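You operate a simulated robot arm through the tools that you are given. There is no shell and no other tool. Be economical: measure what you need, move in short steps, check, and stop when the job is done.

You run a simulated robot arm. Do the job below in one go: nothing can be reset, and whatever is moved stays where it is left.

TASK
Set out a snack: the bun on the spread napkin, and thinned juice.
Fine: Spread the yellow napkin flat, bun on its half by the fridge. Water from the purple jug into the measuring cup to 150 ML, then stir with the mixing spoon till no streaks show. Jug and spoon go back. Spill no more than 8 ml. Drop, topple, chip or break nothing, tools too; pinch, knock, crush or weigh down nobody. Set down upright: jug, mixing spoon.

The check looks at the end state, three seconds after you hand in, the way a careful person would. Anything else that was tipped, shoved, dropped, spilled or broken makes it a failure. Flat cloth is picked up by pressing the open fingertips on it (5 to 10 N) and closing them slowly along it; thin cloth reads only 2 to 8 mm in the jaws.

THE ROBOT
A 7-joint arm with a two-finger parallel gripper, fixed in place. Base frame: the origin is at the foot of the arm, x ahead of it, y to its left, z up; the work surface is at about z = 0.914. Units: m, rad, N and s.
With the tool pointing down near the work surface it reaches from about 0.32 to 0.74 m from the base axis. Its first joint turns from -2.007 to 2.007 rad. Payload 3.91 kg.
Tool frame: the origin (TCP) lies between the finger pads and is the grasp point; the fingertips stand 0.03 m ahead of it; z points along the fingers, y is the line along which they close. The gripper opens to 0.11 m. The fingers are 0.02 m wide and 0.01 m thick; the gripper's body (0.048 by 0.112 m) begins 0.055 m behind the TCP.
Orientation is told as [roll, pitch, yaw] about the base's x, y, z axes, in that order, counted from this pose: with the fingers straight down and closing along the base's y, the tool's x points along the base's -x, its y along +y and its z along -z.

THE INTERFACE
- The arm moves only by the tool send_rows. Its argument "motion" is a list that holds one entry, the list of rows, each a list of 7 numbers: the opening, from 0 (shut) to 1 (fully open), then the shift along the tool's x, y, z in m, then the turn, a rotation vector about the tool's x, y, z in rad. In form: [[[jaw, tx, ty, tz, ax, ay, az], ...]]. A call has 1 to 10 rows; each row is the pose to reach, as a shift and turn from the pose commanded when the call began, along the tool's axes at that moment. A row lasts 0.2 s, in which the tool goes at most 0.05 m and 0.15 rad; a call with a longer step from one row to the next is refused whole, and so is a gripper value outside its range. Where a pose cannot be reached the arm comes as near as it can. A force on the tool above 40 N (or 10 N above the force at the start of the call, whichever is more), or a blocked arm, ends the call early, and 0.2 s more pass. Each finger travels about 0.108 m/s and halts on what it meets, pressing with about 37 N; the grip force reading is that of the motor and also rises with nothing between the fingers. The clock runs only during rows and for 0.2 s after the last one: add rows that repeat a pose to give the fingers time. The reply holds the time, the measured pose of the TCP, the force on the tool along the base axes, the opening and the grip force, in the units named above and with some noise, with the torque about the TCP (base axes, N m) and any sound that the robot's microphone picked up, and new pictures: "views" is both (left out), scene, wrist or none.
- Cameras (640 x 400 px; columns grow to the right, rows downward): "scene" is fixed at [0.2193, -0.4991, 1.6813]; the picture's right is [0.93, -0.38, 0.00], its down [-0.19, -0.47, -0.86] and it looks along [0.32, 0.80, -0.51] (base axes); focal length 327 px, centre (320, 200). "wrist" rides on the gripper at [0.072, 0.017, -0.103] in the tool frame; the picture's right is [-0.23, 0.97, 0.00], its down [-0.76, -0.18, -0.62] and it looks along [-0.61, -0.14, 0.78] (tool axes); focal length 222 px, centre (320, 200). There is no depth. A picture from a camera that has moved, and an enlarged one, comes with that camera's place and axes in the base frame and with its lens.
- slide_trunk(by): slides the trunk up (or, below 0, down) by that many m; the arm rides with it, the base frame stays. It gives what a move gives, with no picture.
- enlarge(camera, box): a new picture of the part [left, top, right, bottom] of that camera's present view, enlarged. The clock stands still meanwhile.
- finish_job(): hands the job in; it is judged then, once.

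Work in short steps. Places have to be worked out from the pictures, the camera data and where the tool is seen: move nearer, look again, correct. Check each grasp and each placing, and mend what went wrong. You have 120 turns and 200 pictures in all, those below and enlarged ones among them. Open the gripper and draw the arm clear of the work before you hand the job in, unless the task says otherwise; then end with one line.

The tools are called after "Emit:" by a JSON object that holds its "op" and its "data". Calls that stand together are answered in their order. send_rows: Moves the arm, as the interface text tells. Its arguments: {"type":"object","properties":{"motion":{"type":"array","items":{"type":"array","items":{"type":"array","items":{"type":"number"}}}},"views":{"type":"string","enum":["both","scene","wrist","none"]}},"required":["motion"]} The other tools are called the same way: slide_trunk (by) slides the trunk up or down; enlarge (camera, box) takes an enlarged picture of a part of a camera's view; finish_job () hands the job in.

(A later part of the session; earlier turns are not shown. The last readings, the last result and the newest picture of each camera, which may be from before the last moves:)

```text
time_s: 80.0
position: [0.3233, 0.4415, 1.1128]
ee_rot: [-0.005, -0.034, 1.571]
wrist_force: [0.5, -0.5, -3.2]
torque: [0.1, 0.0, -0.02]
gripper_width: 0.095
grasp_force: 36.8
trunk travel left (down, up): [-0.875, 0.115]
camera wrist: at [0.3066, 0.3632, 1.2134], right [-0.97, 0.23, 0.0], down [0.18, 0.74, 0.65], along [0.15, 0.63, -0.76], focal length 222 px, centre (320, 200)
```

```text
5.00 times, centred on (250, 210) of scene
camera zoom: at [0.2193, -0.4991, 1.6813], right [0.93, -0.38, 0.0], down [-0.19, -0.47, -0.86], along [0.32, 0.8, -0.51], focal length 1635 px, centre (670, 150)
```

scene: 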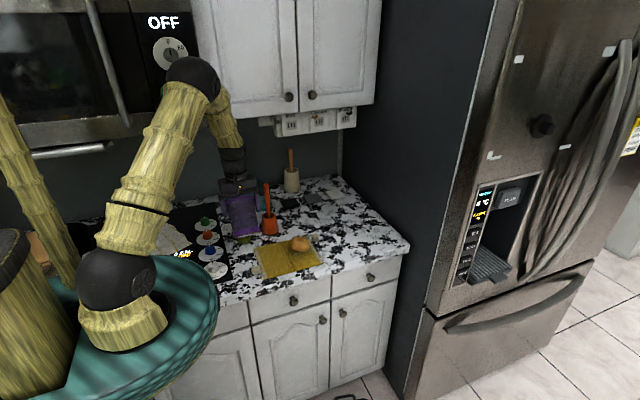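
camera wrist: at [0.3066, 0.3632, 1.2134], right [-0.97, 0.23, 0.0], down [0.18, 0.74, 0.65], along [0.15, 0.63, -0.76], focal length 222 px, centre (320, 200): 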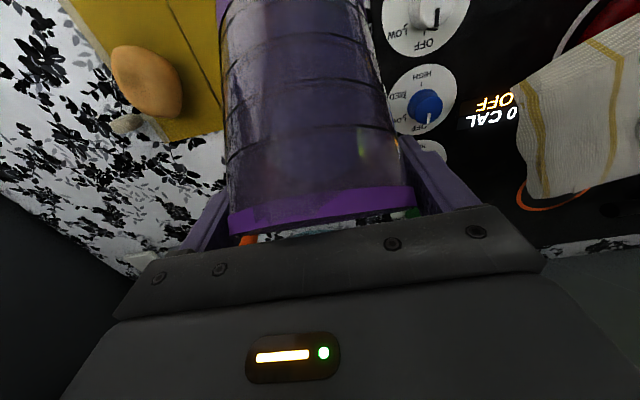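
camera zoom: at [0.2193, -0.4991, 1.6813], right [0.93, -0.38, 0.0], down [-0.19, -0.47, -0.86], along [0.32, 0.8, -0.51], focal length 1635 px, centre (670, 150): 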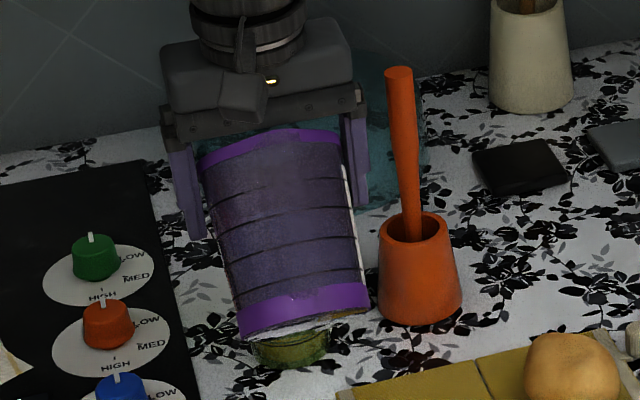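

From this side the jug hides the cup from the scene camera. I'll swing the jug to the cup's -x side so it pours toward +x, leaving the cup visible; raising a little as I yaw.

Emit:
{"op": "send_rows", "data": {"motion": [[[0.75, -0.002, 0.004, -0.01, 0, 0, 0.12], [0.75, -0.006, 0.01, -0.02, 0, 0, 0.26], [0.75, -0.012, 0.017, -0.03, 0, 0, 0.41], [0.75, -0.02, 0.024, -0.035, 0, 0, 0.56], [0.75, -0.03, 0.032, -0.035, 0, 0, 0.71], [0.75, -0.04, 0.04, -0.035, 0, 0, 0.86], [0.75, -0.05, 0.047, -0.035, 0, 0, 1.01], [0.75, -0.06, 0.051, -0.035, 0, 0, 1.16], [0.75, -0.07, 0.053, -0.035, 0, 0, 1.31], [0.75, -0.08, 0.053, -0.035, 0, 0, 1.46]]], "views": "both"}}

Emit:
{"op": "enlarge", "data": {"camera": "scene", "box": [205, 150, 285, 250]}}

```text
time_s: 82.2
position: [0.2724, 0.4932, 1.1493]
ee_rot: [0.028, 0.002, 0.105]
wrist_force: [-0.1, 0.3, -3.4]
torque: [-0.01, -0.09, 0.02]
gripper_width: 0.095
grasp_force: 37.9
trunk travel left (down, up): [-0.875, 0.115]
camera wrist: at [0.1993, 0.4988, 1.253], right [0.12, 0.99, 0.03], down [0.78, -0.11, 0.62], along [0.61, -0.06, -0.79], focal length 222 px, centre (320, 200)
```

scene: 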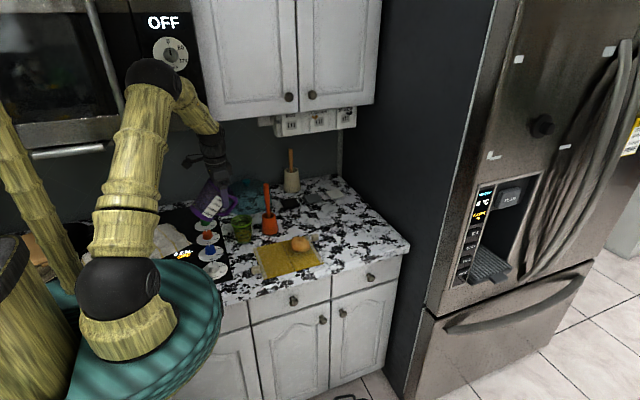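
wrist: 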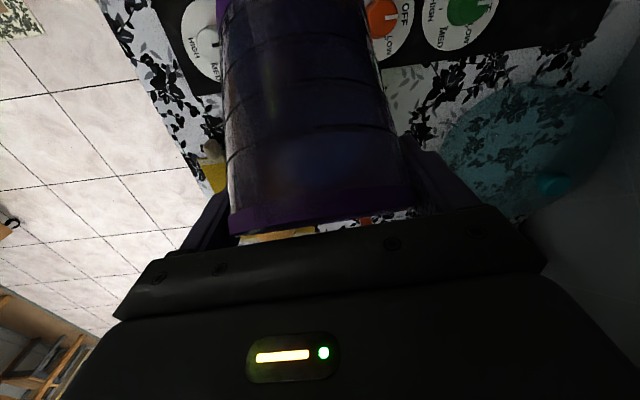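

```text
4.00 times, centred on (245, 200) of scene
camera zoom: at [0.2193, -0.4991, 1.6813], right [0.93, -0.38, 0.0], down [-0.19, -0.47, -0.86], along [0.32, 0.8, -0.51], focal length 1308 px, centre (620, 200)
```

zoom: 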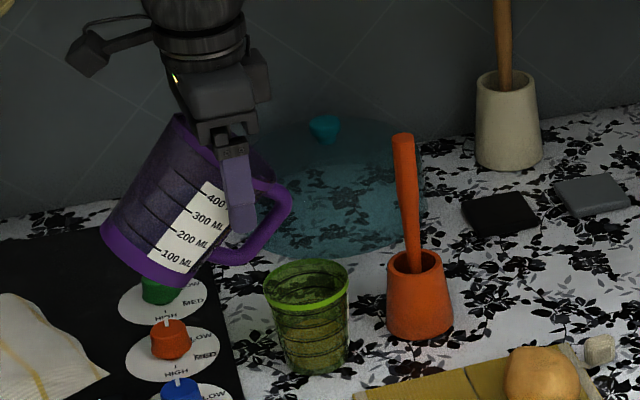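

Important: the jug's handle is on this pouring side; its lip is on the opposite (palm) side. I must not pour over the handle. I'll set the jug down on a clear spot near (0.625, 0.335), regrasp it from above and pour over the lip with the jug behind the cup. First reverse the swing.

Emit:
{"op": "send_rows", "data": {"motion": [[[0.75, -0.002, -0.005, 0, 0, 0, -0.12], [0.75, -0.006, -0.012, 0, 0, 0, -0.26], [0.75, -0.011, -0.02, 0, 0, 0, -0.41], [0.75, -0.016, -0.03, 0, 0, 0, -0.56], [0.75, -0.021, -0.04, 0, 0, 0, -0.71], [0.75, -0.026, -0.05, 0, 0, 0, -0.86], [0.75, -0.031, -0.06, 0, 0, 0, -1.01], [0.75, -0.036, -0.068, 0, 0, 0, -1.16], [0.75, -0.04, -0.076, 0, 0, 0, -1.31], [0.75, -0.042, -0.08, 0, 0, 0, -1.46]]], "views": "none"}}

Emit:
{"op": "send_rows", "data": {"motion": [[[0.75, 0, -0.005, 0, 0, -0.1, 0], [0.75, 0.004, -0.02, 0, 0, -0.22, 0], [0.75, 0.01, -0.045, 0, 0, -0.34, 0], [0.75, 0.02, -0.075, 0, 0, -0.46, 0], [0.75, 0.032, -0.11, 0, 0, -0.58, 0], [0.75, 0.045, -0.145, 0, 0, -0.67, 0], [0.75, 0.058, -0.18, 0, 0, -0.73, 0], [0.75, 0.068, -0.215, 0, 0, -0.75, 0], [0.75, 0.076, -0.245, 0, 0, -0.75, 0], [0.75, 0.08, -0.265, 0, 0, -0.75, 0]]], "views": "none"}}

```text
time_s: 84.4
position: [0.321, 0.4444, 1.1466]
ee_rot: [-0.004, -0.035, 1.574]
wrist_force: [0.2, 0.2, -3.6]
torque: [0.09, -0.01, 0.0]
gripper_width: 0.095
grasp_force: 37.3
trunk travel left (down, up): [-0.875, 0.115]
```

```text
time_s: 86.6
position: [0.5881, 0.3662, 1.1457]
ee_rot: [-0.003, -0.787, 1.574]
wrist_force: [0.7, -0.2, -2.9]
torque: [-0.07, 0.02, -0.02]
gripper_width: 0.0946
grasp_force: 36.8
trunk travel left (down, up): [-0.875, 0.115]
```

Emit:
{"op": "send_rows", "data": {"motion": [[[0.75, 0.011, -0.018, -0.011, 0, 0, 0], [0.75, 0.0219, -0.037, -0.0219, 0, 0, 0], [0.75, 0.033, -0.037, -0.0105, 0, 0, 0], [0.75, 0.05, -0.037, 0.0065, 0, 0, 0], [0.75, 0.068, -0.037, 0.0245, 0, 0, 0], [0.75, 0.083, -0.037, 0.0395, 0, 0, 0], [0.75, 0.094, -0.037, 0.0505, 0, 0, 0], [0.75, 0.1, -0.037, 0.0565, 0, 0, 0]]], "views": "both"}}

Emit:
{"op": "enlarge", "data": {"camera": "scene", "box": [245, 165, 375, 285]}}

```text
time_s: 88.4
position: [0.6246, 0.3343, 1.0345]
ee_rot: [-0.006, -0.786, 1.576]
wrist_force: [-0.6, 0.1, -3.1]
torque: [-0.04, -0.02, -0.01]
gripper_width: 0.0947
grasp_force: 36.4
trunk travel left (down, up): [-0.875, 0.115]
camera wrist: at [0.6081, 0.2092, 1.0565], right [-0.97, 0.16, 0.16], down [0.17, 0.1, 0.98], along [0.14, 0.98, -0.12], focal length 222 px, centre (320, 200)
```

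scene: 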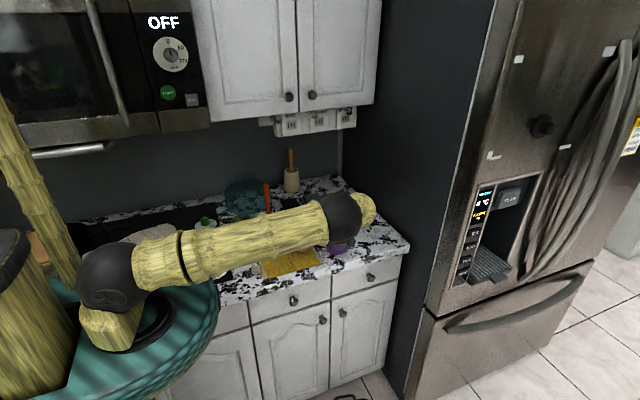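
wrist: 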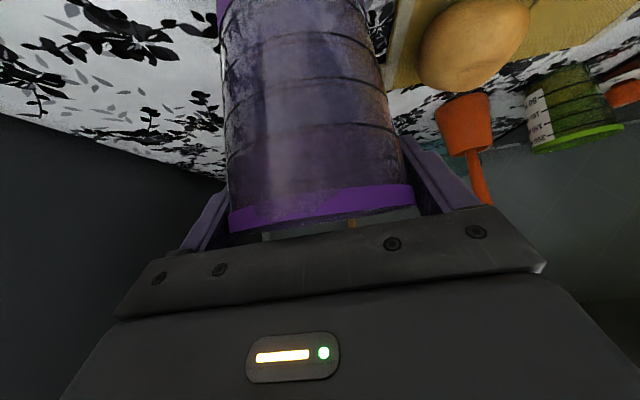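

```text
3.33 times, centred on (310, 225) of scene
camera zoom: at [0.2193, -0.4991, 1.6813], right [0.93, -0.38, 0.0], down [-0.19, -0.47, -0.86], along [0.32, 0.8, -0.51], focal length 1090 px, centre (353, 117)
```

zoom: 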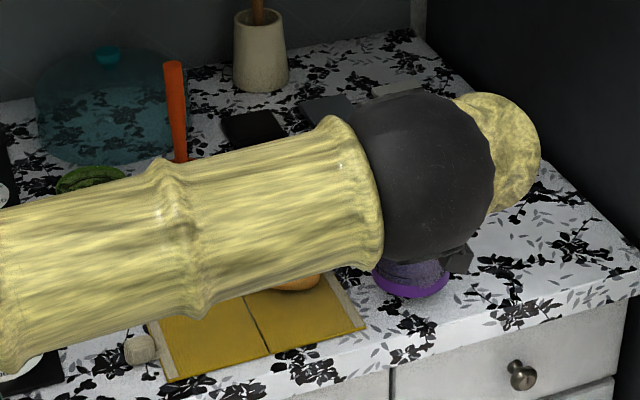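

Jug is 2 cm above the spot. Lower gently until weight transfers.

Emit:
{"op": "send_rows", "data": {"motion": [[[0.75, 0.005, 0, 0.005, 0, 0, 0], [0.75, 0.01, 0, 0.01, 0, 0, 0], [0.75, 0.0125, 0, 0.0125, 0, 0, 0], [0.75, 0.014, 0, 0.014, 0, 0, 0], [0.75, 0.0147, 0, 0.0147, 0, 0, 0], [0.75, 0.0147, 0, 0.0147, 0, 0, 0]]], "views": "none"}}

```text
time_s: 89.8
position: [0.6232, 0.333, 1.0153]
ee_rot: [-0.004, -0.785, 1.575]
wrist_force: [1.0, 0.1, -0.2]
torque: [0.01, -0.13, -0.02]
gripper_width: 0.095
grasp_force: 36.9
trunk travel left (down, up): [-0.875, 0.115]
```

Weight is on the counter. Open and back off along the tool axis.

Emit:
{"op": "send_rows", "data": {"motion": [[[0.85, 0, 0, 0, 0, 0, 0], [0.95, 0, 0, 0, 0, 0, 0], [1, 0, 0, 0, 0, 0, 0], [1, 0, 0, 0, 0, 0, 0], [1, 0, 0, -0.02, 0, 0, 0], [1, 0, 0, -0.05, 0, 0, 0], [1, 0, 0, -0.09, 0, 0, 0], [1, 0, 0, -0.12, 0, 0, 0]]], "views": "wrist"}}

Emit:
{"op": "enlarge", "data": {"camera": "scene", "box": [265, 185, 365, 285]}}

```text
time_s: 91.6
position: [0.6215, 0.2482, 1.0995]
ee_rot: [-0.004, -0.785, 1.574]
wrist_force: [-0.5, -0.5, 0.8]
torque: [0.02, -0.02, 0.0]
gripper_width: 0.11
grasp_force: 0.0
trunk travel left (down, up): [-0.875, 0.115]
camera wrist: at [0.6056, 0.1221, 1.1225], right [-0.97, 0.16, 0.16], down [0.17, 0.1, 0.98], along [0.14, 0.98, -0.12], focal length 222 px, centre (320, 200)
```

wrist: 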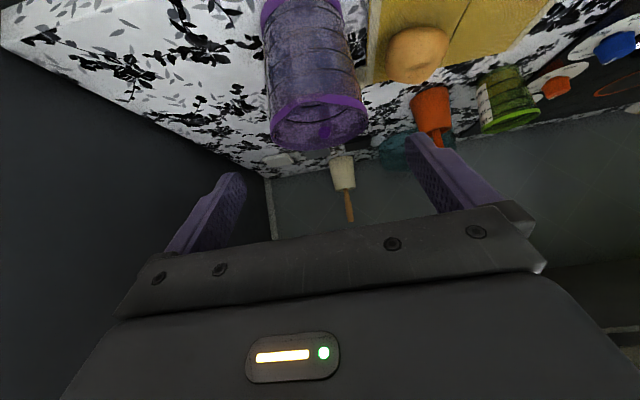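

```text
4.00 times, centred on (315, 235) of scene
camera zoom: at [0.2193, -0.4991, 1.6813], right [0.93, -0.38, 0.0], down [-0.19, -0.47, -0.86], along [0.32, 0.8, -0.51], focal length 1308 px, centre (340, 60)
```

zoom: 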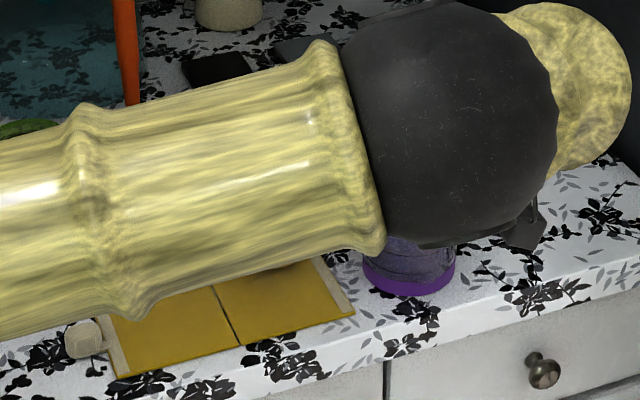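

Jug stands upright. Turn the tool vertical above it.

Emit:
{"op": "send_rows", "data": {"motion": [[[1, -0.02, 0, -0.01, 0, 0.13, 0], [1, -0.035, 0, -0.005, 0, 0.26, 0], [1, -0.05, 0, 0.01, 0, 0.39, 0], [1, -0.06, 0, 0.022, 0, 0.52, 0], [1, -0.07, 0, 0.035, 0, 0.65, 0], [1, -0.0763, 0, 0.048, 0, 0.785, 0], [1, -0.0763, 0, 0.048, 0, 0.785, 0]]], "views": "wrist"}}

```text
time_s: 93.2
position: [0.6232, 0.3351, 1.1192]
ee_rot: [-0.004, 0.002, 1.571]
wrist_force: [0.1, 0.5, -0.3]
torque: [0.0, 0.02, -0.04]
gripper_width: 0.11
grasp_force: 0.0
trunk travel left (down, up): [-0.875, 0.115]
camera wrist: at [0.6071, 0.2614, 1.2237], right [-0.97, 0.23, 0.0], down [0.18, 0.76, 0.62], along [0.14, 0.61, -0.78], focal length 222 px, centre (320, 200)
```

wrist: 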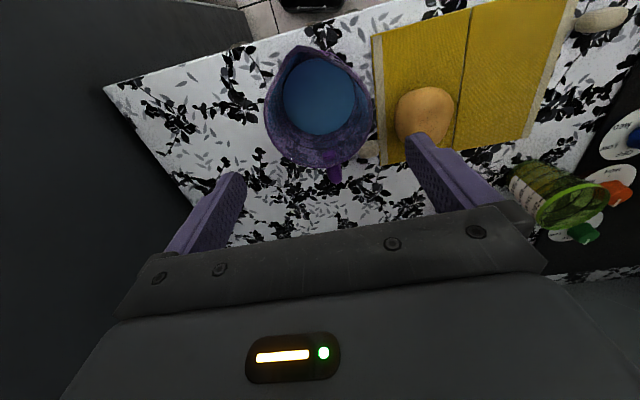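

The lip points to -y, the handle to +y; jug centre (0.620, 0.331). Descend so the pads reach 4 cm below the rim and close.

Emit:
{"op": "send_rows", "data": {"motion": [[[1, 0.004, 0.0025, 0.03, 0, 0, 0], [1, 0.004, 0.0025, 0.06, 0, 0, 0], [1, 0.004, 0.0025, 0.09, 0, 0, 0], [1, 0.004, 0.0025, 0.115, 0, 0, 0], [1, 0.004, 0.0025, 0.138, 0, 0, 0], [0.92, 0.004, 0.0025, 0.138, 0, 0, 0], [0.85, 0.004, 0.0025, 0.138, 0, 0, 0], [0.78, 0.004, 0.0025, 0.138, 0, 0, 0], [0.72, 0.004, 0.0025, 0.138, 0, 0, 0], [0.72, 0.004, 0.0025, 0.138, 0, 0, 0]]], "views": "wrist"}}

```text
time_s: 95.4
position: [0.6192, 0.3325, 0.9792]
ee_rot: [-0.003, 0.001, 1.57]
wrist_force: [0.9, 0.6, 1.2]
torque: [0.06, 0.06, -0.05]
gripper_width: 0.0942
grasp_force: 37.2
trunk travel left (down, up): [-0.875, 0.115]
camera wrist: at [0.604, 0.2591, 1.0837], right [-0.97, 0.23, 0.0], down [0.18, 0.76, 0.62], along [0.14, 0.61, -0.78], focal length 222 px, centre (320, 200)
```

wrist: 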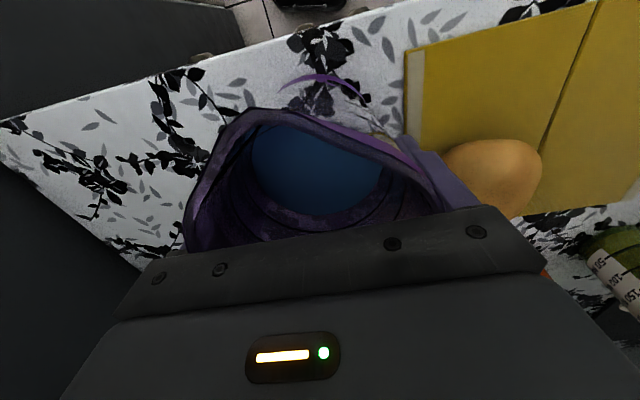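

Firm grip with the lip in view and water inside. Lift to z 1.12 and carry towards the cup's front.

Emit:
{"op": "send_rows", "data": {"motion": [[[0.72, 0, 0, -0.006, 0, 0, 0], [0.72, 0, 0, -0.02, 0, 0, 0], [0.72, 0, 0, -0.042, 0, 0, 0], [0.72, 0, 0, -0.067, 0, 0, 0], [0.72, 0, 0, -0.092, 0, 0, 0], [0.72, 0, 0, -0.115, 0, 0, 0], [0.72, 0, 0, -0.132, 0, 0, 0], [0.72, 0, 0, -0.14, 0, 0, 0]]], "views": "none"}}

Emit:
{"op": "send_rows", "data": {"motion": [[[0.72, -0.003, 0.01, 0, 0, 0, 0], [0.72, -0.01, 0.032, 0, 0, 0, 0], [0.72, -0.019, 0.064, 0, 0, 0, 0], [0.72, -0.03, 0.102, 0, 0, 0, 0], [0.72, -0.042, 0.142, 0, 0, 0, 0], [0.72, -0.054, 0.182, 0, 0, 0, 0], [0.72, -0.065, 0.22, 0, 0, 0, 0], [0.72, -0.076, 0.256, 0, 0, 0, 0], [0.72, -0.084, 0.284, 0, 0, 0, 0], [0.72, -0.0875, 0.297, 0, 0, 0, 0]]], "views": "scene"}}

```text
time_s: 97.2
position: [0.6197, 0.3336, 1.1226]
ee_rot: [-0.003, 0.0, 1.571]
wrist_force: [-0.3, 0.6, -3.4]
torque: [-0.04, 0.05, 0.0]
gripper_width: 0.0944
grasp_force: 37.1
trunk travel left (down, up): [-0.875, 0.115]
```

```text
time_s: 99.4
position: [0.3224, 0.4195, 1.1194]
ee_rot: [-0.004, -0.001, 1.57]
wrist_force: [-0.6, -0.4, -3.1]
torque: [-0.01, 0.01, -0.03]
gripper_width: 0.0943
grasp_force: 36.9
trunk travel left (down, up): [-0.875, 0.115]
```

scene: 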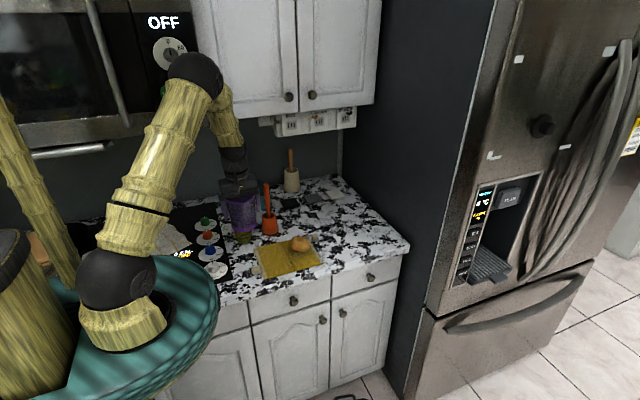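

Now over the cup to its far side.

Emit:
{"op": "send_rows", "data": {"motion": [[[0.72, -0.008, 0, 0, 0, 0, 0], [0.72, -0.025, 0, 0, 0, 0, 0], [0.72, -0.05, 0, 0, 0, 0, 0], [0.72, -0.08, 0, 0, 0, 0, 0], [0.72, -0.11, 0, 0, 0, 0, 0], [0.72, -0.14, 0, 0, 0, 0, 0], [0.72, -0.163, 0, 0, 0, 0, 0], [0.72, -0.176, 0, 0, 0, 0, 0], [0.72, -0.18, 0, 0, 0, 0, 0]]], "views": "none"}}

Emit:
{"op": "send_rows", "data": {"motion": [[[0.72, 0, 0, 0, 0, -0.06, 0], [0.72, 0, 0, 0.003, 0, -0.16, 0], [0.72, 0, 0, 0.009, 0, -0.27, 0], [0.72, 0, 0, 0.016, 0, -0.38, 0], [0.72, 0, 0, 0.024, 0, -0.48, 0], [0.72, 0, 0, 0.028, 0, -0.56, 0], [0.72, 0, 0, 0.03, 0, -0.6, 0], [0.72, 0, 0, 0.03, 0, -0.6, 0]]], "views": "both"}}

Emit:
{"op": "enlarge", "data": {"camera": "scene", "box": [205, 160, 285, 250]}}

```text
time_s: 101.6
position: [0.3367, 0.5895, 1.101]
ee_rot: [0.011, 0.038, 1.559]
wrist_force: [-2.9, 2.5, -7.2]
torque: [-0.2, -0.13, -0.02]
gripper_width: 0.0942
grasp_force: 36.4
trunk travel left (down, up): [-0.875, 0.115]
stopped in row 9: the arm was blocked; the commanded pose is now the measured one
```

```text
time_s: 103.4
position: [0.3259, 0.5897, 1.0742]
ee_rot: [0.005, -0.568, 1.563]
wrist_force: [0.6, -0.2, -2.9]
torque: [-0.03, -0.03, -0.01]
gripper_width: 0.0942
grasp_force: 36.9
trunk travel left (down, up): [-0.875, 0.115]
camera wrist: at [0.3092, 0.4719, 1.1229], right [-0.97, 0.2, 0.13], down [0.18, 0.3, 0.93], along [0.14, 0.93, -0.33], focal length 222 px, centre (320, 200)
```

scene: 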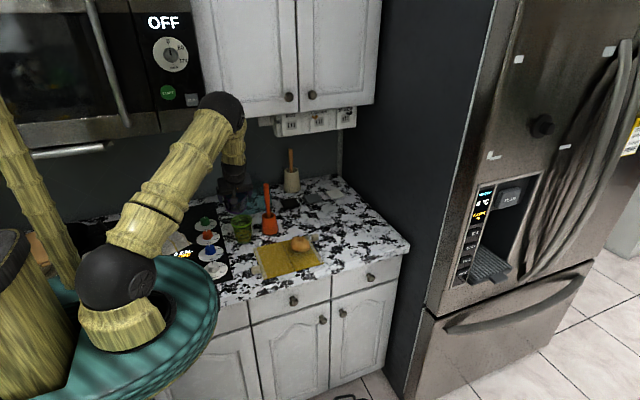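
wrist: 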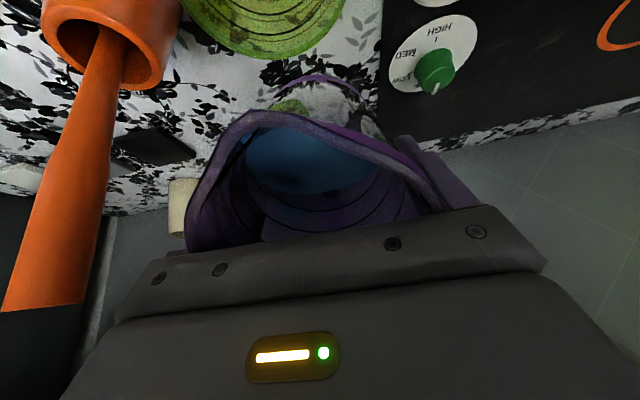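

```text
4.44 times, centred on (245, 205) of scene
camera zoom: at [0.2193, -0.4991, 1.6813], right [0.93, -0.38, 0.0], down [-0.19, -0.47, -0.86], along [0.32, 0.8, -0.51], focal length 1453 px, centre (653, 178)
```

zoom: 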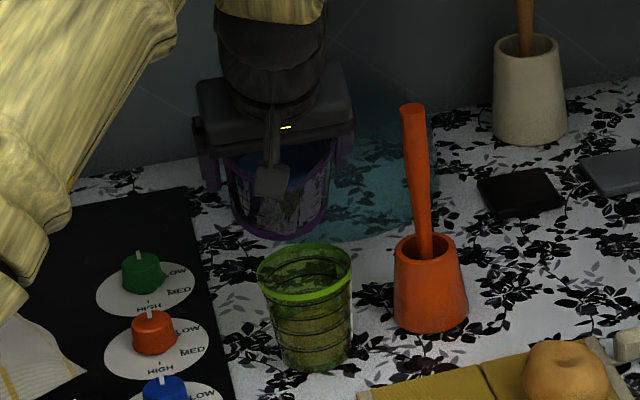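

The arm was briefly blocked (elbow probably at the cabinet) at the end of the carry, but the jug is intact and force is normal. Tilting brings the elbow back. Next: tilt to 50° with the lip just over the cup, still before pouring.

Emit:
{"op": "send_rows", "data": {"motion": [[[0.72, 0.003, 0.002, 0.006, 0, -0.06, 0], [0.72, 0.006, 0.004, 0.012, 0, -0.12, 0], [0.72, 0.01, 0.006, 0.019, 0, -0.19, 0], [0.72, 0.0131, 0.008, 0.026, 0, -0.26, 0], [0.72, 0.0131, 0.008, 0.026, 0, -0.3, 0], [0.72, 0.0131, 0.008, 0.026, 0, -0.3, 0]]], "views": "wrist"}}

Emit:
{"op": "enlarge", "data": {"camera": "scene", "box": [217, 180, 273, 250]}}

```text
time_s: 104.8
position: [0.3173, 0.592, 1.0456]
ee_rot: [0.008, -0.869, 1.56]
wrist_force: [-0.1, 0.2, -3.4]
torque: [-0.08, -0.02, 0.03]
gripper_width: 0.0938
grasp_force: 36.6
trunk travel left (down, up): [-0.875, 0.115]
camera wrist: at [0.3006, 0.4654, 1.0573], right [-0.97, 0.15, 0.18], down [0.18, 0.02, 0.98], along [0.15, 0.99, -0.04], focal length 222 px, centre (320, 200)
```

wrist: 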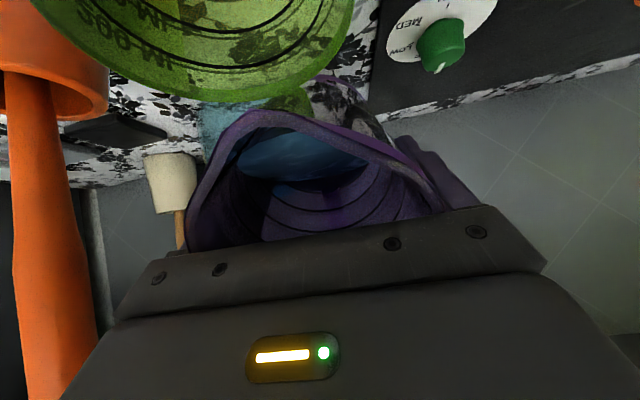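

```text
5.71 times, centred on (245, 215) of scene
camera zoom: at [0.2193, -0.4991, 1.6813], right [0.93, -0.38, 0.0], down [-0.19, -0.47, -0.86], along [0.32, 0.8, -0.51], focal length 1869 px, centre (749, 114)
```

zoom: 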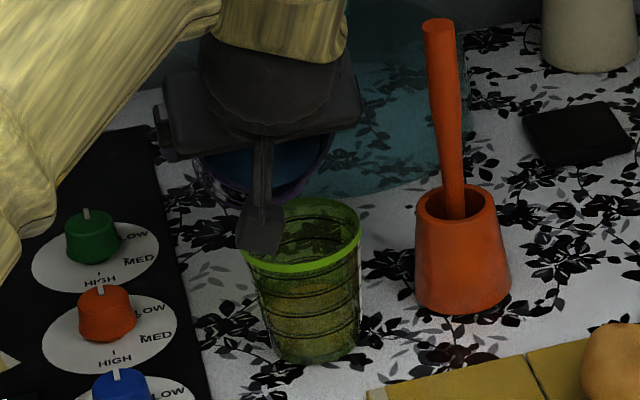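

Lip is at (0.321, 0.526, 1.027); cup centre about (0.329, 0.526). I shift slightly (+x, +y, +z) and tilt to 58°.

Emit:
{"op": "send_rows", "data": {"motion": [[[0.72, -0.006, -0.0025, -0.002, 0, -0.03, 0], [0.72, -0.012, -0.005, -0.0036, 0, -0.07, 0], [0.72, -0.012, -0.005, -0.0036, 0, -0.11, 0], [0.72, -0.012, -0.005, -0.0036, 0, -0.145, 0], [0.72, -0.012, -0.005, -0.0036, 0, -0.145, 0]]], "views": "wrist"}}

Emit:
{"op": "enlarge", "data": {"camera": "scene", "box": [225, 200, 265, 250]}}

```text
time_s: 106.0
position: [0.3221, 0.5983, 1.0572]
ee_rot: [0.008, -1.014, 1.558]
wrist_force: [0.6, -0.1, -2.9]
torque: [-0.05, 0.03, -0.01]
gripper_width: 0.0941
grasp_force: 37.0
trunk travel left (down, up): [-0.875, 0.115]
camera wrist: at [0.3055, 0.4704, 1.0511], right [-0.97, 0.12, 0.2], down [0.18, -0.13, 0.97], along [0.15, 0.98, 0.1], focal length 222 px, centre (320, 200)
```

wrist: 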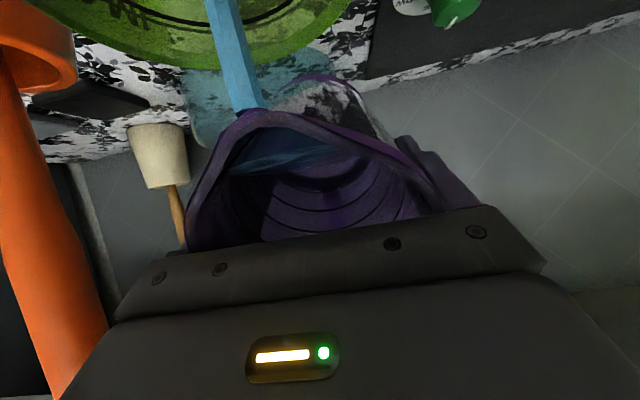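

```text
8.00 times, centred on (245, 225) of scene
camera zoom: at [0.2193, -0.4991, 1.6813], right [0.93, -0.38, 0.0], down [-0.19, -0.47, -0.86], along [0.32, 0.8, -0.51], focal length 2616 px, centre (920, 0)
```

zoom: 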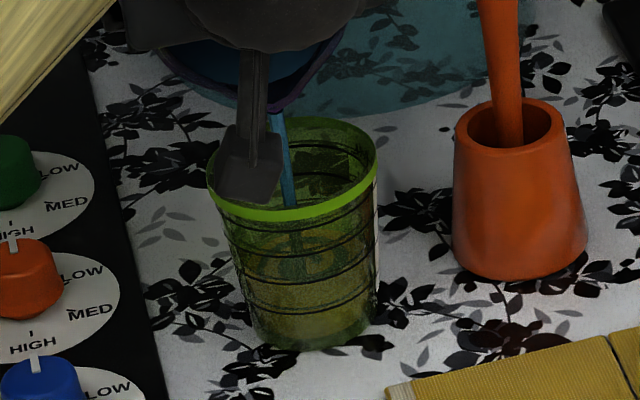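

It is pouring cleanly into the cup. I tilt back now to calibrate how much has gone in.

Emit:
{"op": "send_rows", "data": {"motion": [[[0.72, 0, 0, 0, 0, 0.1, 0], [0.72, 0, 0, 0, 0, 0.18, 0], [0.72, 0, 0, 0, 0, 0.18, 0]]], "views": "none"}}

Emit:
{"op": "enlarge", "data": {"camera": "scene", "box": [228, 210, 260, 246]}}

Emit:
{"op": "enlarge", "data": {"camera": "wrist", "box": [60, 0, 400, 200]}}

```text
time_s: 106.8
position: [0.3221, 0.5966, 1.0577]
ee_rot: [0.007, -0.831, 1.56]
wrist_force: [0.1, -0.5, -3.2]
torque: [-0.03, -0.04, 0.02]
gripper_width: 0.094
grasp_force: 37.2
trunk travel left (down, up): [-0.875, 0.115]
```

```text
11.11 times, centred on (244, 228) of scene
camera zoom: at [0.2193, -0.4991, 1.6813], right [0.93, -0.38, 0.0], down [-0.19, -0.47, -0.86], along [0.32, 0.8, -0.51], focal length 3633 px, centre (1164, -111)
```

zoom: 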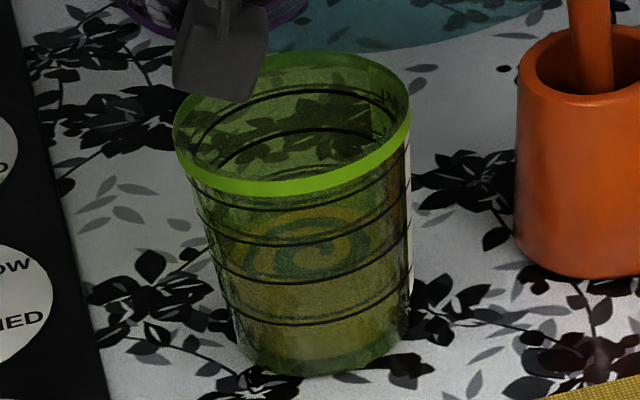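

```text
1.88 times, centred on (230, 100) of wrist
camera zoom: at [0.3054, 0.4711, 1.0738], right [-0.97, 0.16, 0.17], down [0.18, 0.05, 0.98], along [0.15, 0.99, -0.08], focal length 418 px, centre (489, 388)
```

zoom: 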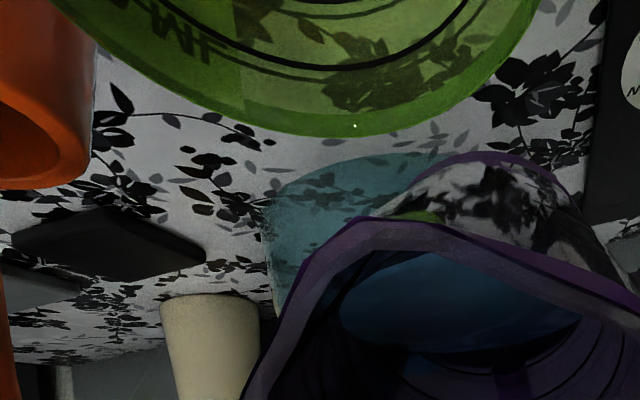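

Swirl streaks show and the level rose a little (to ~112 ML by my reading). Another, slightly longer pour, then tilt back and check.

Emit:
{"op": "send_rows", "data": {"motion": [[[0.72, 0, 0, 0, 0, -0.1, 0], [0.72, 0, 0, 0, 0, -0.17, 0], [0.72, 0, 0, 0, 0, -0.19, 0], [0.72, 0, 0, 0, 0, -0.19, 0], [0.72, 0, 0, 0, 0, -0.19, 0], [0.72, 0, 0, 0, 0, -0.08, 0], [0.72, 0, 0, 0, 0, 0, 0], [0.72, 0, 0, 0, 0, 0, 0]]], "views": "none"}}

Emit:
{"op": "enlarge", "data": {"camera": "scene", "box": [228, 210, 260, 246]}}

```text
time_s: 108.6
position: [0.3222, 0.5969, 1.0574]
ee_rot: [0.005, -0.833, 1.561]
wrist_force: [0.8, 0.0, -2.5]
torque: [-0.03, -0.03, -0.03]
gripper_width: 0.0941
grasp_force: 37.4
trunk travel left (down, up): [-0.875, 0.115]
```

```text
11.11 times, centred on (244, 228) of scene
camera zoom: at [0.2193, -0.4991, 1.6813], right [0.93, -0.38, 0.0], down [-0.19, -0.47, -0.86], along [0.32, 0.8, -0.51], focal length 3633 px, centre (1164, -111)
```

zoom: 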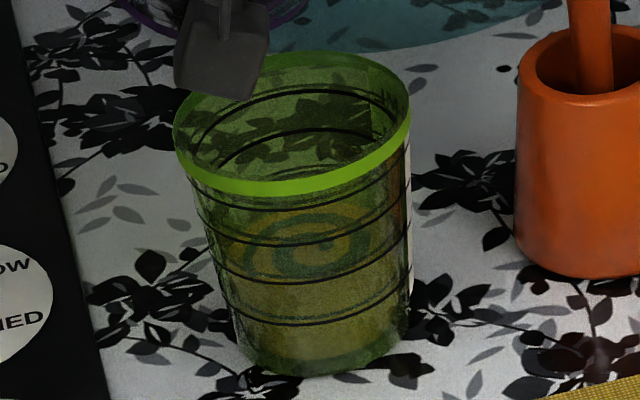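

By geometry, the swirl's centre sits between the 50 and 100 rings, so my first reading may have been too high. I enlarge much more to read the level properly.

Emit:
{"op": "enlarge", "data": {"camera": "scene", "box": [232, 221, 256, 240]}}

```text
16.00 times, centred on (244, 230) of scene
camera zoom: at [0.2193, -0.4991, 1.6813], right [0.93, -0.38, 0.0], down [-0.19, -0.47, -0.86], along [0.32, 0.8, -0.51], focal length 5232 px, centre (1536, -288)
```

zoom: 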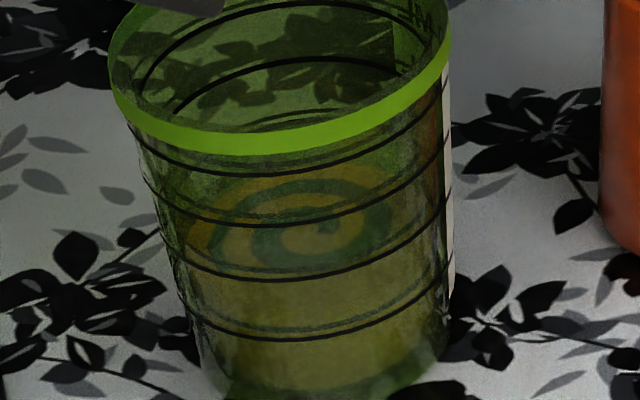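

Reading by ring geometry: about 78 ML now (start was ~57). About 72 ml still to add, so a longer pour follows.

Emit:
{"op": "send_rows", "data": {"motion": [[[0.72, 0, 0, 0, 0, -0.1, 0], [0.72, 0, 0, 0, 0, -0.18, 0], [0.72, 0, 0, 0, 0, -0.2, 0], [0.72, 0, 0, 0, 0, -0.21, 0], [0.72, 0, 0, 0, 0, -0.22, 0], [0.72, 0, 0, 0, 0, -0.22, 0], [0.72, 0, 0, 0, 0, -0.22, 0], [0.72, 0, 0, 0, 0, -0.1, 0], [0.72, 0, 0, 0, 0, 0, 0], [0.72, 0, 0, 0, 0, 0, 0]]], "views": "none"}}

Emit:
{"op": "enlarge", "data": {"camera": "scene", "box": [232, 221, 256, 240]}}

```text
time_s: 110.8
position: [0.3229, 0.5973, 1.0562]
ee_rot: [0.006, -0.833, 1.561]
wrist_force: [0.3, 0.6, -2.8]
torque: [-0.06, 0.03, 0.01]
gripper_width: 0.0942
grasp_force: 37.0
trunk travel left (down, up): [-0.875, 0.115]
```

```text
16.00 times, centred on (244, 230) of scene
camera zoom: at [0.2193, -0.4991, 1.6813], right [0.93, -0.38, 0.0], down [-0.19, -0.47, -0.86], along [0.32, 0.8, -0.51], focal length 5232 px, centre (1536, -288)
```

zoom: 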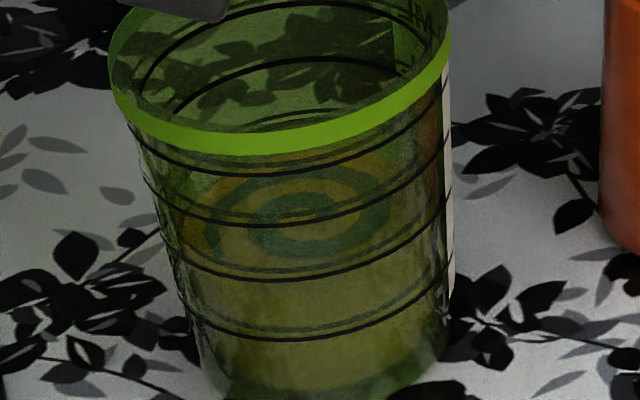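

Now about 93 ML. Slightly steeper and longer.

Emit:
{"op": "send_rows", "data": {"motion": [[[0.72, 0, 0, 0, 0, -0.12, 0], [0.72, 0, 0, 0, 0, -0.21, 0], [0.72, 0, 0, 0, 0, -0.24, 0], [0.72, 0, 0, 0, 0, -0.26, 0], [0.72, 0, 0, 0, 0, -0.27, 0], [0.72, 0, 0, 0, 0, -0.28, 0], [0.72, 0, 0, 0, 0, -0.28, 0], [0.72, 0, 0, 0, 0, -0.15, 0], [0.72, 0, 0, 0, 0, -0.03, 0], [0.72, 0, 0, 0, 0, 0, 0]]], "views": "none"}}

Emit:
{"op": "enlarge", "data": {"camera": "scene", "box": [232, 221, 256, 240]}}

```text
time_s: 113.0
position: [0.3226, 0.5975, 1.0574]
ee_rot: [0.005, -0.832, 1.559]
wrist_force: [-0.4, 0.7, -3.0]
torque: [-0.02, 0.01, -0.05]
gripper_width: 0.0941
grasp_force: 36.9
trunk travel left (down, up): [-0.875, 0.115]
```

```text
16.00 times, centred on (244, 230) of scene
camera zoom: at [0.2193, -0.4991, 1.6813], right [0.93, -0.38, 0.0], down [-0.19, -0.47, -0.86], along [0.32, 0.8, -0.51], focal length 5232 px, centre (1536, -288)
```

zoom: 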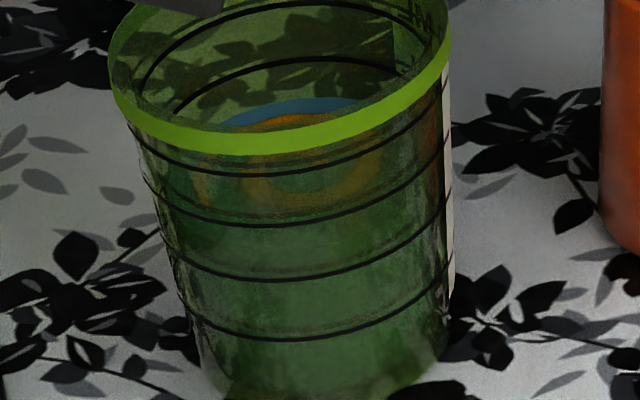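

Level now ~121 ML: the liquid's back edge must reach the 150 ring's back line (row ~63; it's at ~97). Repeat a slightly shorter pour.

Emit:
{"op": "send_rows", "data": {"motion": [[[0.72, 0, 0, 0, 0, -0.12, 0], [0.72, 0, 0, 0, 0, -0.21, 0], [0.72, 0, 0, 0, 0, -0.25, 0], [0.72, 0, 0, 0, 0, -0.28, 0], [0.72, 0, 0, 0, 0, -0.29, 0], [0.72, 0, 0, 0, 0, -0.29, 0], [0.72, 0, 0, 0, 0, -0.15, 0], [0.72, 0, 0, 0, 0, -0.03, 0], [0.72, 0, 0, 0, 0, 0, 0]]], "views": "none"}}

Emit:
{"op": "enlarge", "data": {"camera": "scene", "box": [232, 221, 256, 240]}}

```text
time_s: 115.0
position: [0.3225, 0.5972, 1.0571]
ee_rot: [0.007, -0.833, 1.56]
wrist_force: [0.1, -0.1, -2.7]
torque: [-0.04, 0.03, 0.0]
gripper_width: 0.0942
grasp_force: 36.7
trunk travel left (down, up): [-0.875, 0.115]
```

```text
16.00 times, centred on (244, 230) of scene
camera zoom: at [0.2193, -0.4991, 1.6813], right [0.93, -0.38, 0.0], down [-0.19, -0.47, -0.86], along [0.32, 0.8, -0.51], focal length 5232 px, centre (1536, -288)
```

zoom: 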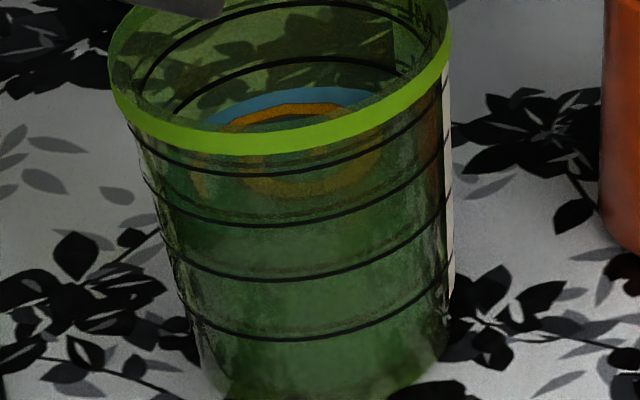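

About 131 ML now. One more, a bit steeper.

Emit:
{"op": "send_rows", "data": {"motion": [[[0.72, 0, 0, 0, 0, -0.12, 0], [0.72, 0, 0, 0, 0, -0.22, 0], [0.72, 0, 0, 0, 0, -0.27, 0], [0.72, 0, 0, 0, 0, -0.3, 0], [0.72, 0, 0, 0, 0, -0.31, 0], [0.72, 0, 0, 0, 0, -0.31, 0], [0.72, 0, 0, 0, 0, -0.17, 0], [0.72, 0, 0, 0, 0, -0.04, 0], [0.72, 0, 0, 0, 0, 0, 0]]], "views": "none"}}

Emit:
{"op": "enlarge", "data": {"camera": "scene", "box": [232, 221, 256, 240]}}

```text
time_s: 117.0
position: [0.3232, 0.5972, 1.0555]
ee_rot: [0.008, -0.833, 1.562]
wrist_force: [0.2, 0.4, -2.5]
torque: [0.0, -0.01, 0.0]
gripper_width: 0.0942
grasp_force: 36.9
trunk travel left (down, up): [-0.875, 0.115]
```

```text
16.00 times, centred on (244, 230) of scene
camera zoom: at [0.2193, -0.4991, 1.6813], right [0.93, -0.38, 0.0], down [-0.19, -0.47, -0.86], along [0.32, 0.8, -0.51], focal length 5232 px, centre (1536, -288)
```

zoom: 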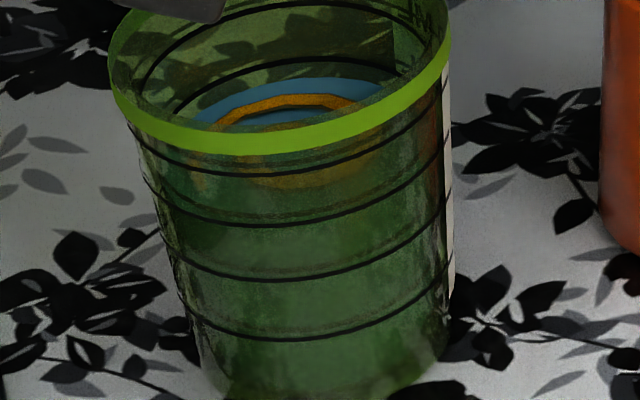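

Back edge at ~77 vs ring 57 (target ~64 allowing for wall thickness): about 138 ML. Another small pour.

Emit:
{"op": "send_rows", "data": {"motion": [[[0.72, 0, 0, 0, 0, -0.12, 0], [0.72, 0, 0, 0, 0, -0.23, 0], [0.72, 0, 0, 0, 0, -0.29, 0], [0.72, 0, 0, 0, 0, -0.32, 0], [0.72, 0, 0, 0, 0, -0.33, 0], [0.72, 0, 0, 0, 0, -0.33, 0], [0.72, 0, 0, 0, 0, -0.19, 0], [0.72, 0, 0, 0, 0, -0.05, 0], [0.72, 0, 0, 0, 0, 0, 0]]], "views": "none"}}

Emit:
{"op": "enlarge", "data": {"camera": "scene", "box": [232, 221, 256, 240]}}

```text
time_s: 119.0
position: [0.3222, 0.5977, 1.0577]
ee_rot: [0.008, -0.832, 1.563]
wrist_force: [0.2, 0.1, -1.4]
torque: [-0.04, 0.01, 0.01]
gripper_width: 0.0942
grasp_force: 36.8
trunk travel left (down, up): [-0.875, 0.115]
```

```text
16.00 times, centred on (244, 230) of scene
camera zoom: at [0.2193, -0.4991, 1.6813], right [0.93, -0.38, 0.0], down [-0.19, -0.47, -0.86], along [0.32, 0.8, -0.51], focal length 5232 px, centre (1536, -288)
```

zoom: 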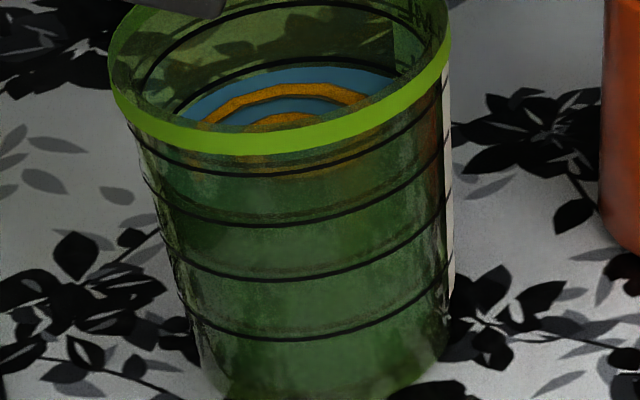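

Very close now. Zoom right in on the back edge against the ring.

Emit:
{"op": "enlarge", "data": {"camera": "scene", "box": [236, 220, 254, 231]}}

```text
16.00 times, centred on (245, 226) of scene
camera zoom: at [0.2193, -0.4991, 1.6813], right [0.93, -0.38, 0.0], down [-0.19, -0.47, -0.86], along [0.32, 0.8, -0.51], focal length 5232 px, centre (1520, -208)
```

zoom: 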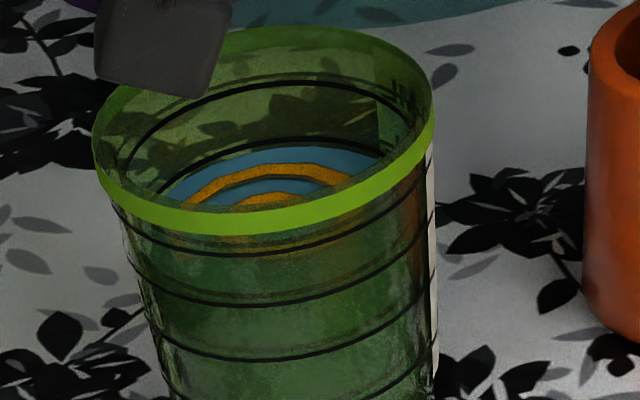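

The ring's inner line is ~7 px above the liquid edge, i.e. ~144 ML. One last tiny pour (~5 ml).

Emit:
{"op": "send_rows", "data": {"motion": [[[0.72, 0, 0, 0, 0, -0.12, 0], [0.72, 0, 0, 0, 0, -0.23, 0], [0.72, 0, 0, 0, 0, -0.29, 0], [0.72, 0, 0, 0, 0, -0.32, 0], [0.72, 0, 0, 0, 0, -0.336, 0], [0.72, 0, 0, 0, 0, -0.336, 0], [0.72, 0, 0, 0, 0, -0.19, 0], [0.72, 0, 0, 0, 0, -0.05, 0], [0.72, 0, 0, 0, 0, 0, 0]]], "views": "none"}}

Emit:
{"op": "enlarge", "data": {"camera": "scene", "box": [236, 220, 254, 231]}}

```text
time_s: 121.0
position: [0.322, 0.5969, 1.0588]
ee_rot: [0.007, -0.833, 1.561]
wrist_force: [-0.5, 0.0, -2.5]
torque: [-0.01, 0.01, -0.01]
gripper_width: 0.0941
grasp_force: 37.0
trunk travel left (down, up): [-0.875, 0.115]
```

```text
16.00 times, centred on (245, 226) of scene
camera zoom: at [0.2193, -0.4991, 1.6813], right [0.93, -0.38, 0.0], down [-0.19, -0.47, -0.86], along [0.32, 0.8, -0.51], focal length 5232 px, centre (1520, -208)
```

zoom: 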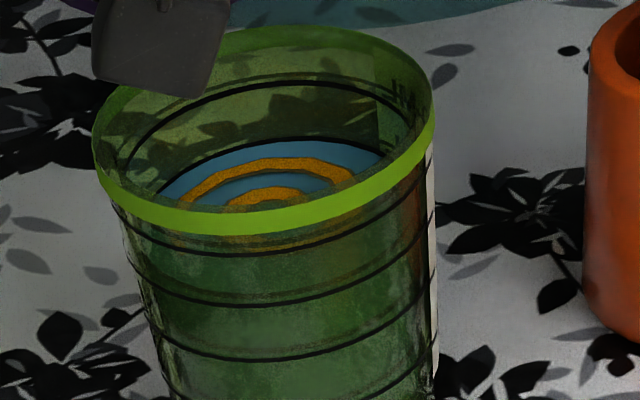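

Liquid edge now touches the 150 line. Raise and right the jug while drawing back to -y.

Emit:
{"op": "send_rows", "data": {"motion": [[[0.72, -0.0148, 0, -0.0135, 0, 0.04, 0], [0.72, -0.0333, 0, -0.0303, 0, 0.1, 0], [0.72, -0.0346, 0, -0.0585, 0, 0.19, 0], [0.72, -0.0252, 0, -0.0838, 0, 0.3, 0], [0.72, -0.0054, 0, -0.113, 0, 0.41, 0], [0.72, 0.0148, 0, -0.1352, 0, 0.52, 0], [0.72, 0.035, 0, -0.1574, 0, 0.63, 0], [0.72, 0.0518, 0, -0.1759, 0, 0.74, 0], [0.72, 0.0606, 0, -0.1855, 0, 0.833, 0], [0.72, 0.0606, 0, -0.1855, 0, 0.833, 0]]], "views": "scene"}}

```text
time_s: 123.2
position: [0.3208, 0.4193, 1.1379]
ee_rot: [0.005, -0.001, 1.565]
wrist_force: [0.0, 0.1, -1.6]
torque: [0.02, -0.03, 0.02]
gripper_width: 0.0942
grasp_force: 37.2
trunk travel left (down, up): [-0.875, 0.115]
```

scene: 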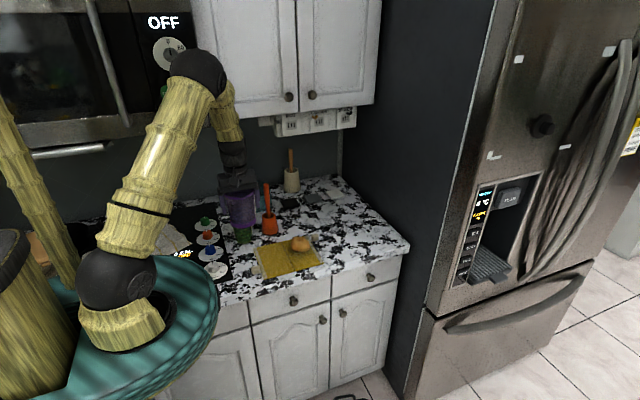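

Carry the jug back to the temporary spot.

Emit:
{"op": "send_rows", "data": {"motion": [[[0.72, 0.003, -0.01, 0, 0, 0, 0], [0.72, 0.01, -0.032, 0, 0, 0, 0], [0.72, 0.019, -0.064, 0, 0, 0, 0], [0.72, 0.03, -0.102, 0, 0, 0, 0], [0.72, 0.042, -0.142, 0, 0, 0, 0], [0.72, 0.054, -0.182, 0, 0, 0, 0], [0.72, 0.065, -0.22, 0, 0, 0, 0], [0.72, 0.076, -0.256, 0, 0, 0, 0], [0.72, 0.084, -0.284, 0, 0, 0, 0], [0.72, 0.0875, -0.298, 0, 0, 0, 0]]], "views": "none"}}

Emit:
{"op": "send_rows", "data": {"motion": [[[0.72, 0, 0, 0.02, 0, 0, 0], [0.72, 0, 0, 0.045, 0, 0, 0], [0.72, 0, 0, 0.07, 0, 0, 0], [0.72, 0, 0, 0.095, 0, 0, 0], [0.72, 0, 0, 0.118, 0, 0, 0], [0.72, 0, 0, 0.135, 0, 0, 0], [0.72, 0, 0, 0.146, 0, 0, 0], [0.72, 0, 0, 0.151, 0, 0, 0], [0.72, 0, 0, 0.151, 0, 0, 0]]], "views": "wrist"}}

```text
time_s: 125.4
position: [0.6222, 0.3313, 1.1354]
ee_rot: [0.005, 0.0, 1.565]
wrist_force: [0.0, -0.6, -2.0]
torque: [0.0, -0.01, 0.0]
gripper_width: 0.0943
grasp_force: 36.9
trunk travel left (down, up): [-0.875, 0.115]
```

```text
time_s: 127.4
position: [0.6213, 0.3277, 0.9851]
ee_rot: [0.006, -0.001, 1.568]
wrist_force: [0.1, -0.5, -1.5]
torque: [-0.06, 0.0, 0.0]
gripper_width: 0.094
grasp_force: 37.2
trunk travel left (down, up): [-0.875, 0.115]
camera wrist: at [0.6041, 0.2555, 1.0881], right [-0.97, 0.23, 0.0], down [0.18, 0.76, 0.62], along [0.14, 0.61, -0.78], focal length 222 px, centre (320, 200)
```

wrist: 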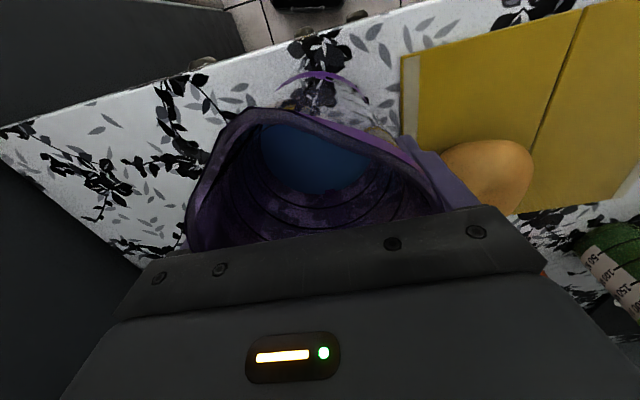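

Lower the last ~5 mm, release, and rise.

Emit:
{"op": "send_rows", "data": {"motion": [[[0.72, 0, 0, 0.003, 0, 0, 0], [0.72, 0, 0, 0.005, 0, 0, 0], [0.72, 0, 0, 0.006, 0, 0, 0], [0.72, 0, 0, 0.006, 0, 0, 0]]], "views": "none"}}

```text
time_s: 128.4
position: [0.6184, 0.3295, 0.9811]
ee_rot: [0.001, -0.003, 1.566]
wrist_force: [0.6, -3.9, 19.0]
torque: [0.36, -0.1, -0.05]
gripper_width: 0.0939
grasp_force: 37.1
trunk travel left (down, up): [-0.875, 0.115]
```

Emit:
{"op": "send_rows", "data": {"motion": [[[0.72, 0, 0, -0.002, 0, 0, 0], [0.8, 0, 0, -0.002, 0, 0, 0], [0.9, 0, 0, -0.002, 0, 0, 0], [1, 0, 0, -0.002, 0, 0, 0], [1, 0, 0, -0.002, 0, 0, 0], [1, 0, 0, -0.04, 0, 0, 0], [1, 0, 0, -0.08, 0, 0, 0], [1, 0, 0, -0.12, 0, 0, 0], [1, 0, 0, -0.14, 0, 0, 0]]], "views": "wrist"}}

```text
time_s: 130.4
position: [0.6201, 0.3295, 1.1183]
ee_rot: [0.005, -0.003, 1.566]
wrist_force: [-0.9, -0.4, -0.9]
torque: [-0.02, 0.0, 0.02]
gripper_width: 0.11
grasp_force: 0.0
trunk travel left (down, up): [-0.875, 0.115]
camera wrist: at [0.6032, 0.2557, 1.222], right [-0.97, 0.23, 0.01], down [0.18, 0.76, 0.62], along [0.14, 0.61, -0.78], focal length 222 px, centre (320, 200)
```

wrist: 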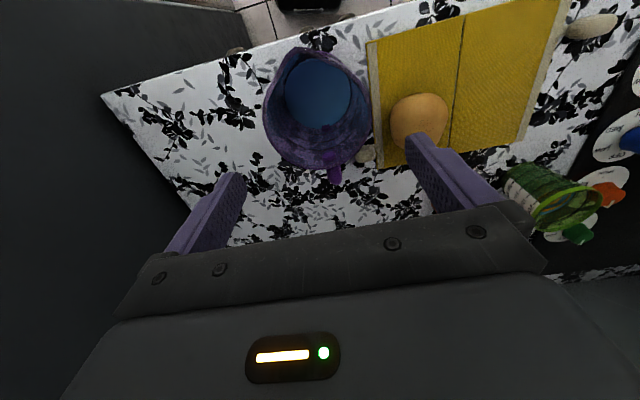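

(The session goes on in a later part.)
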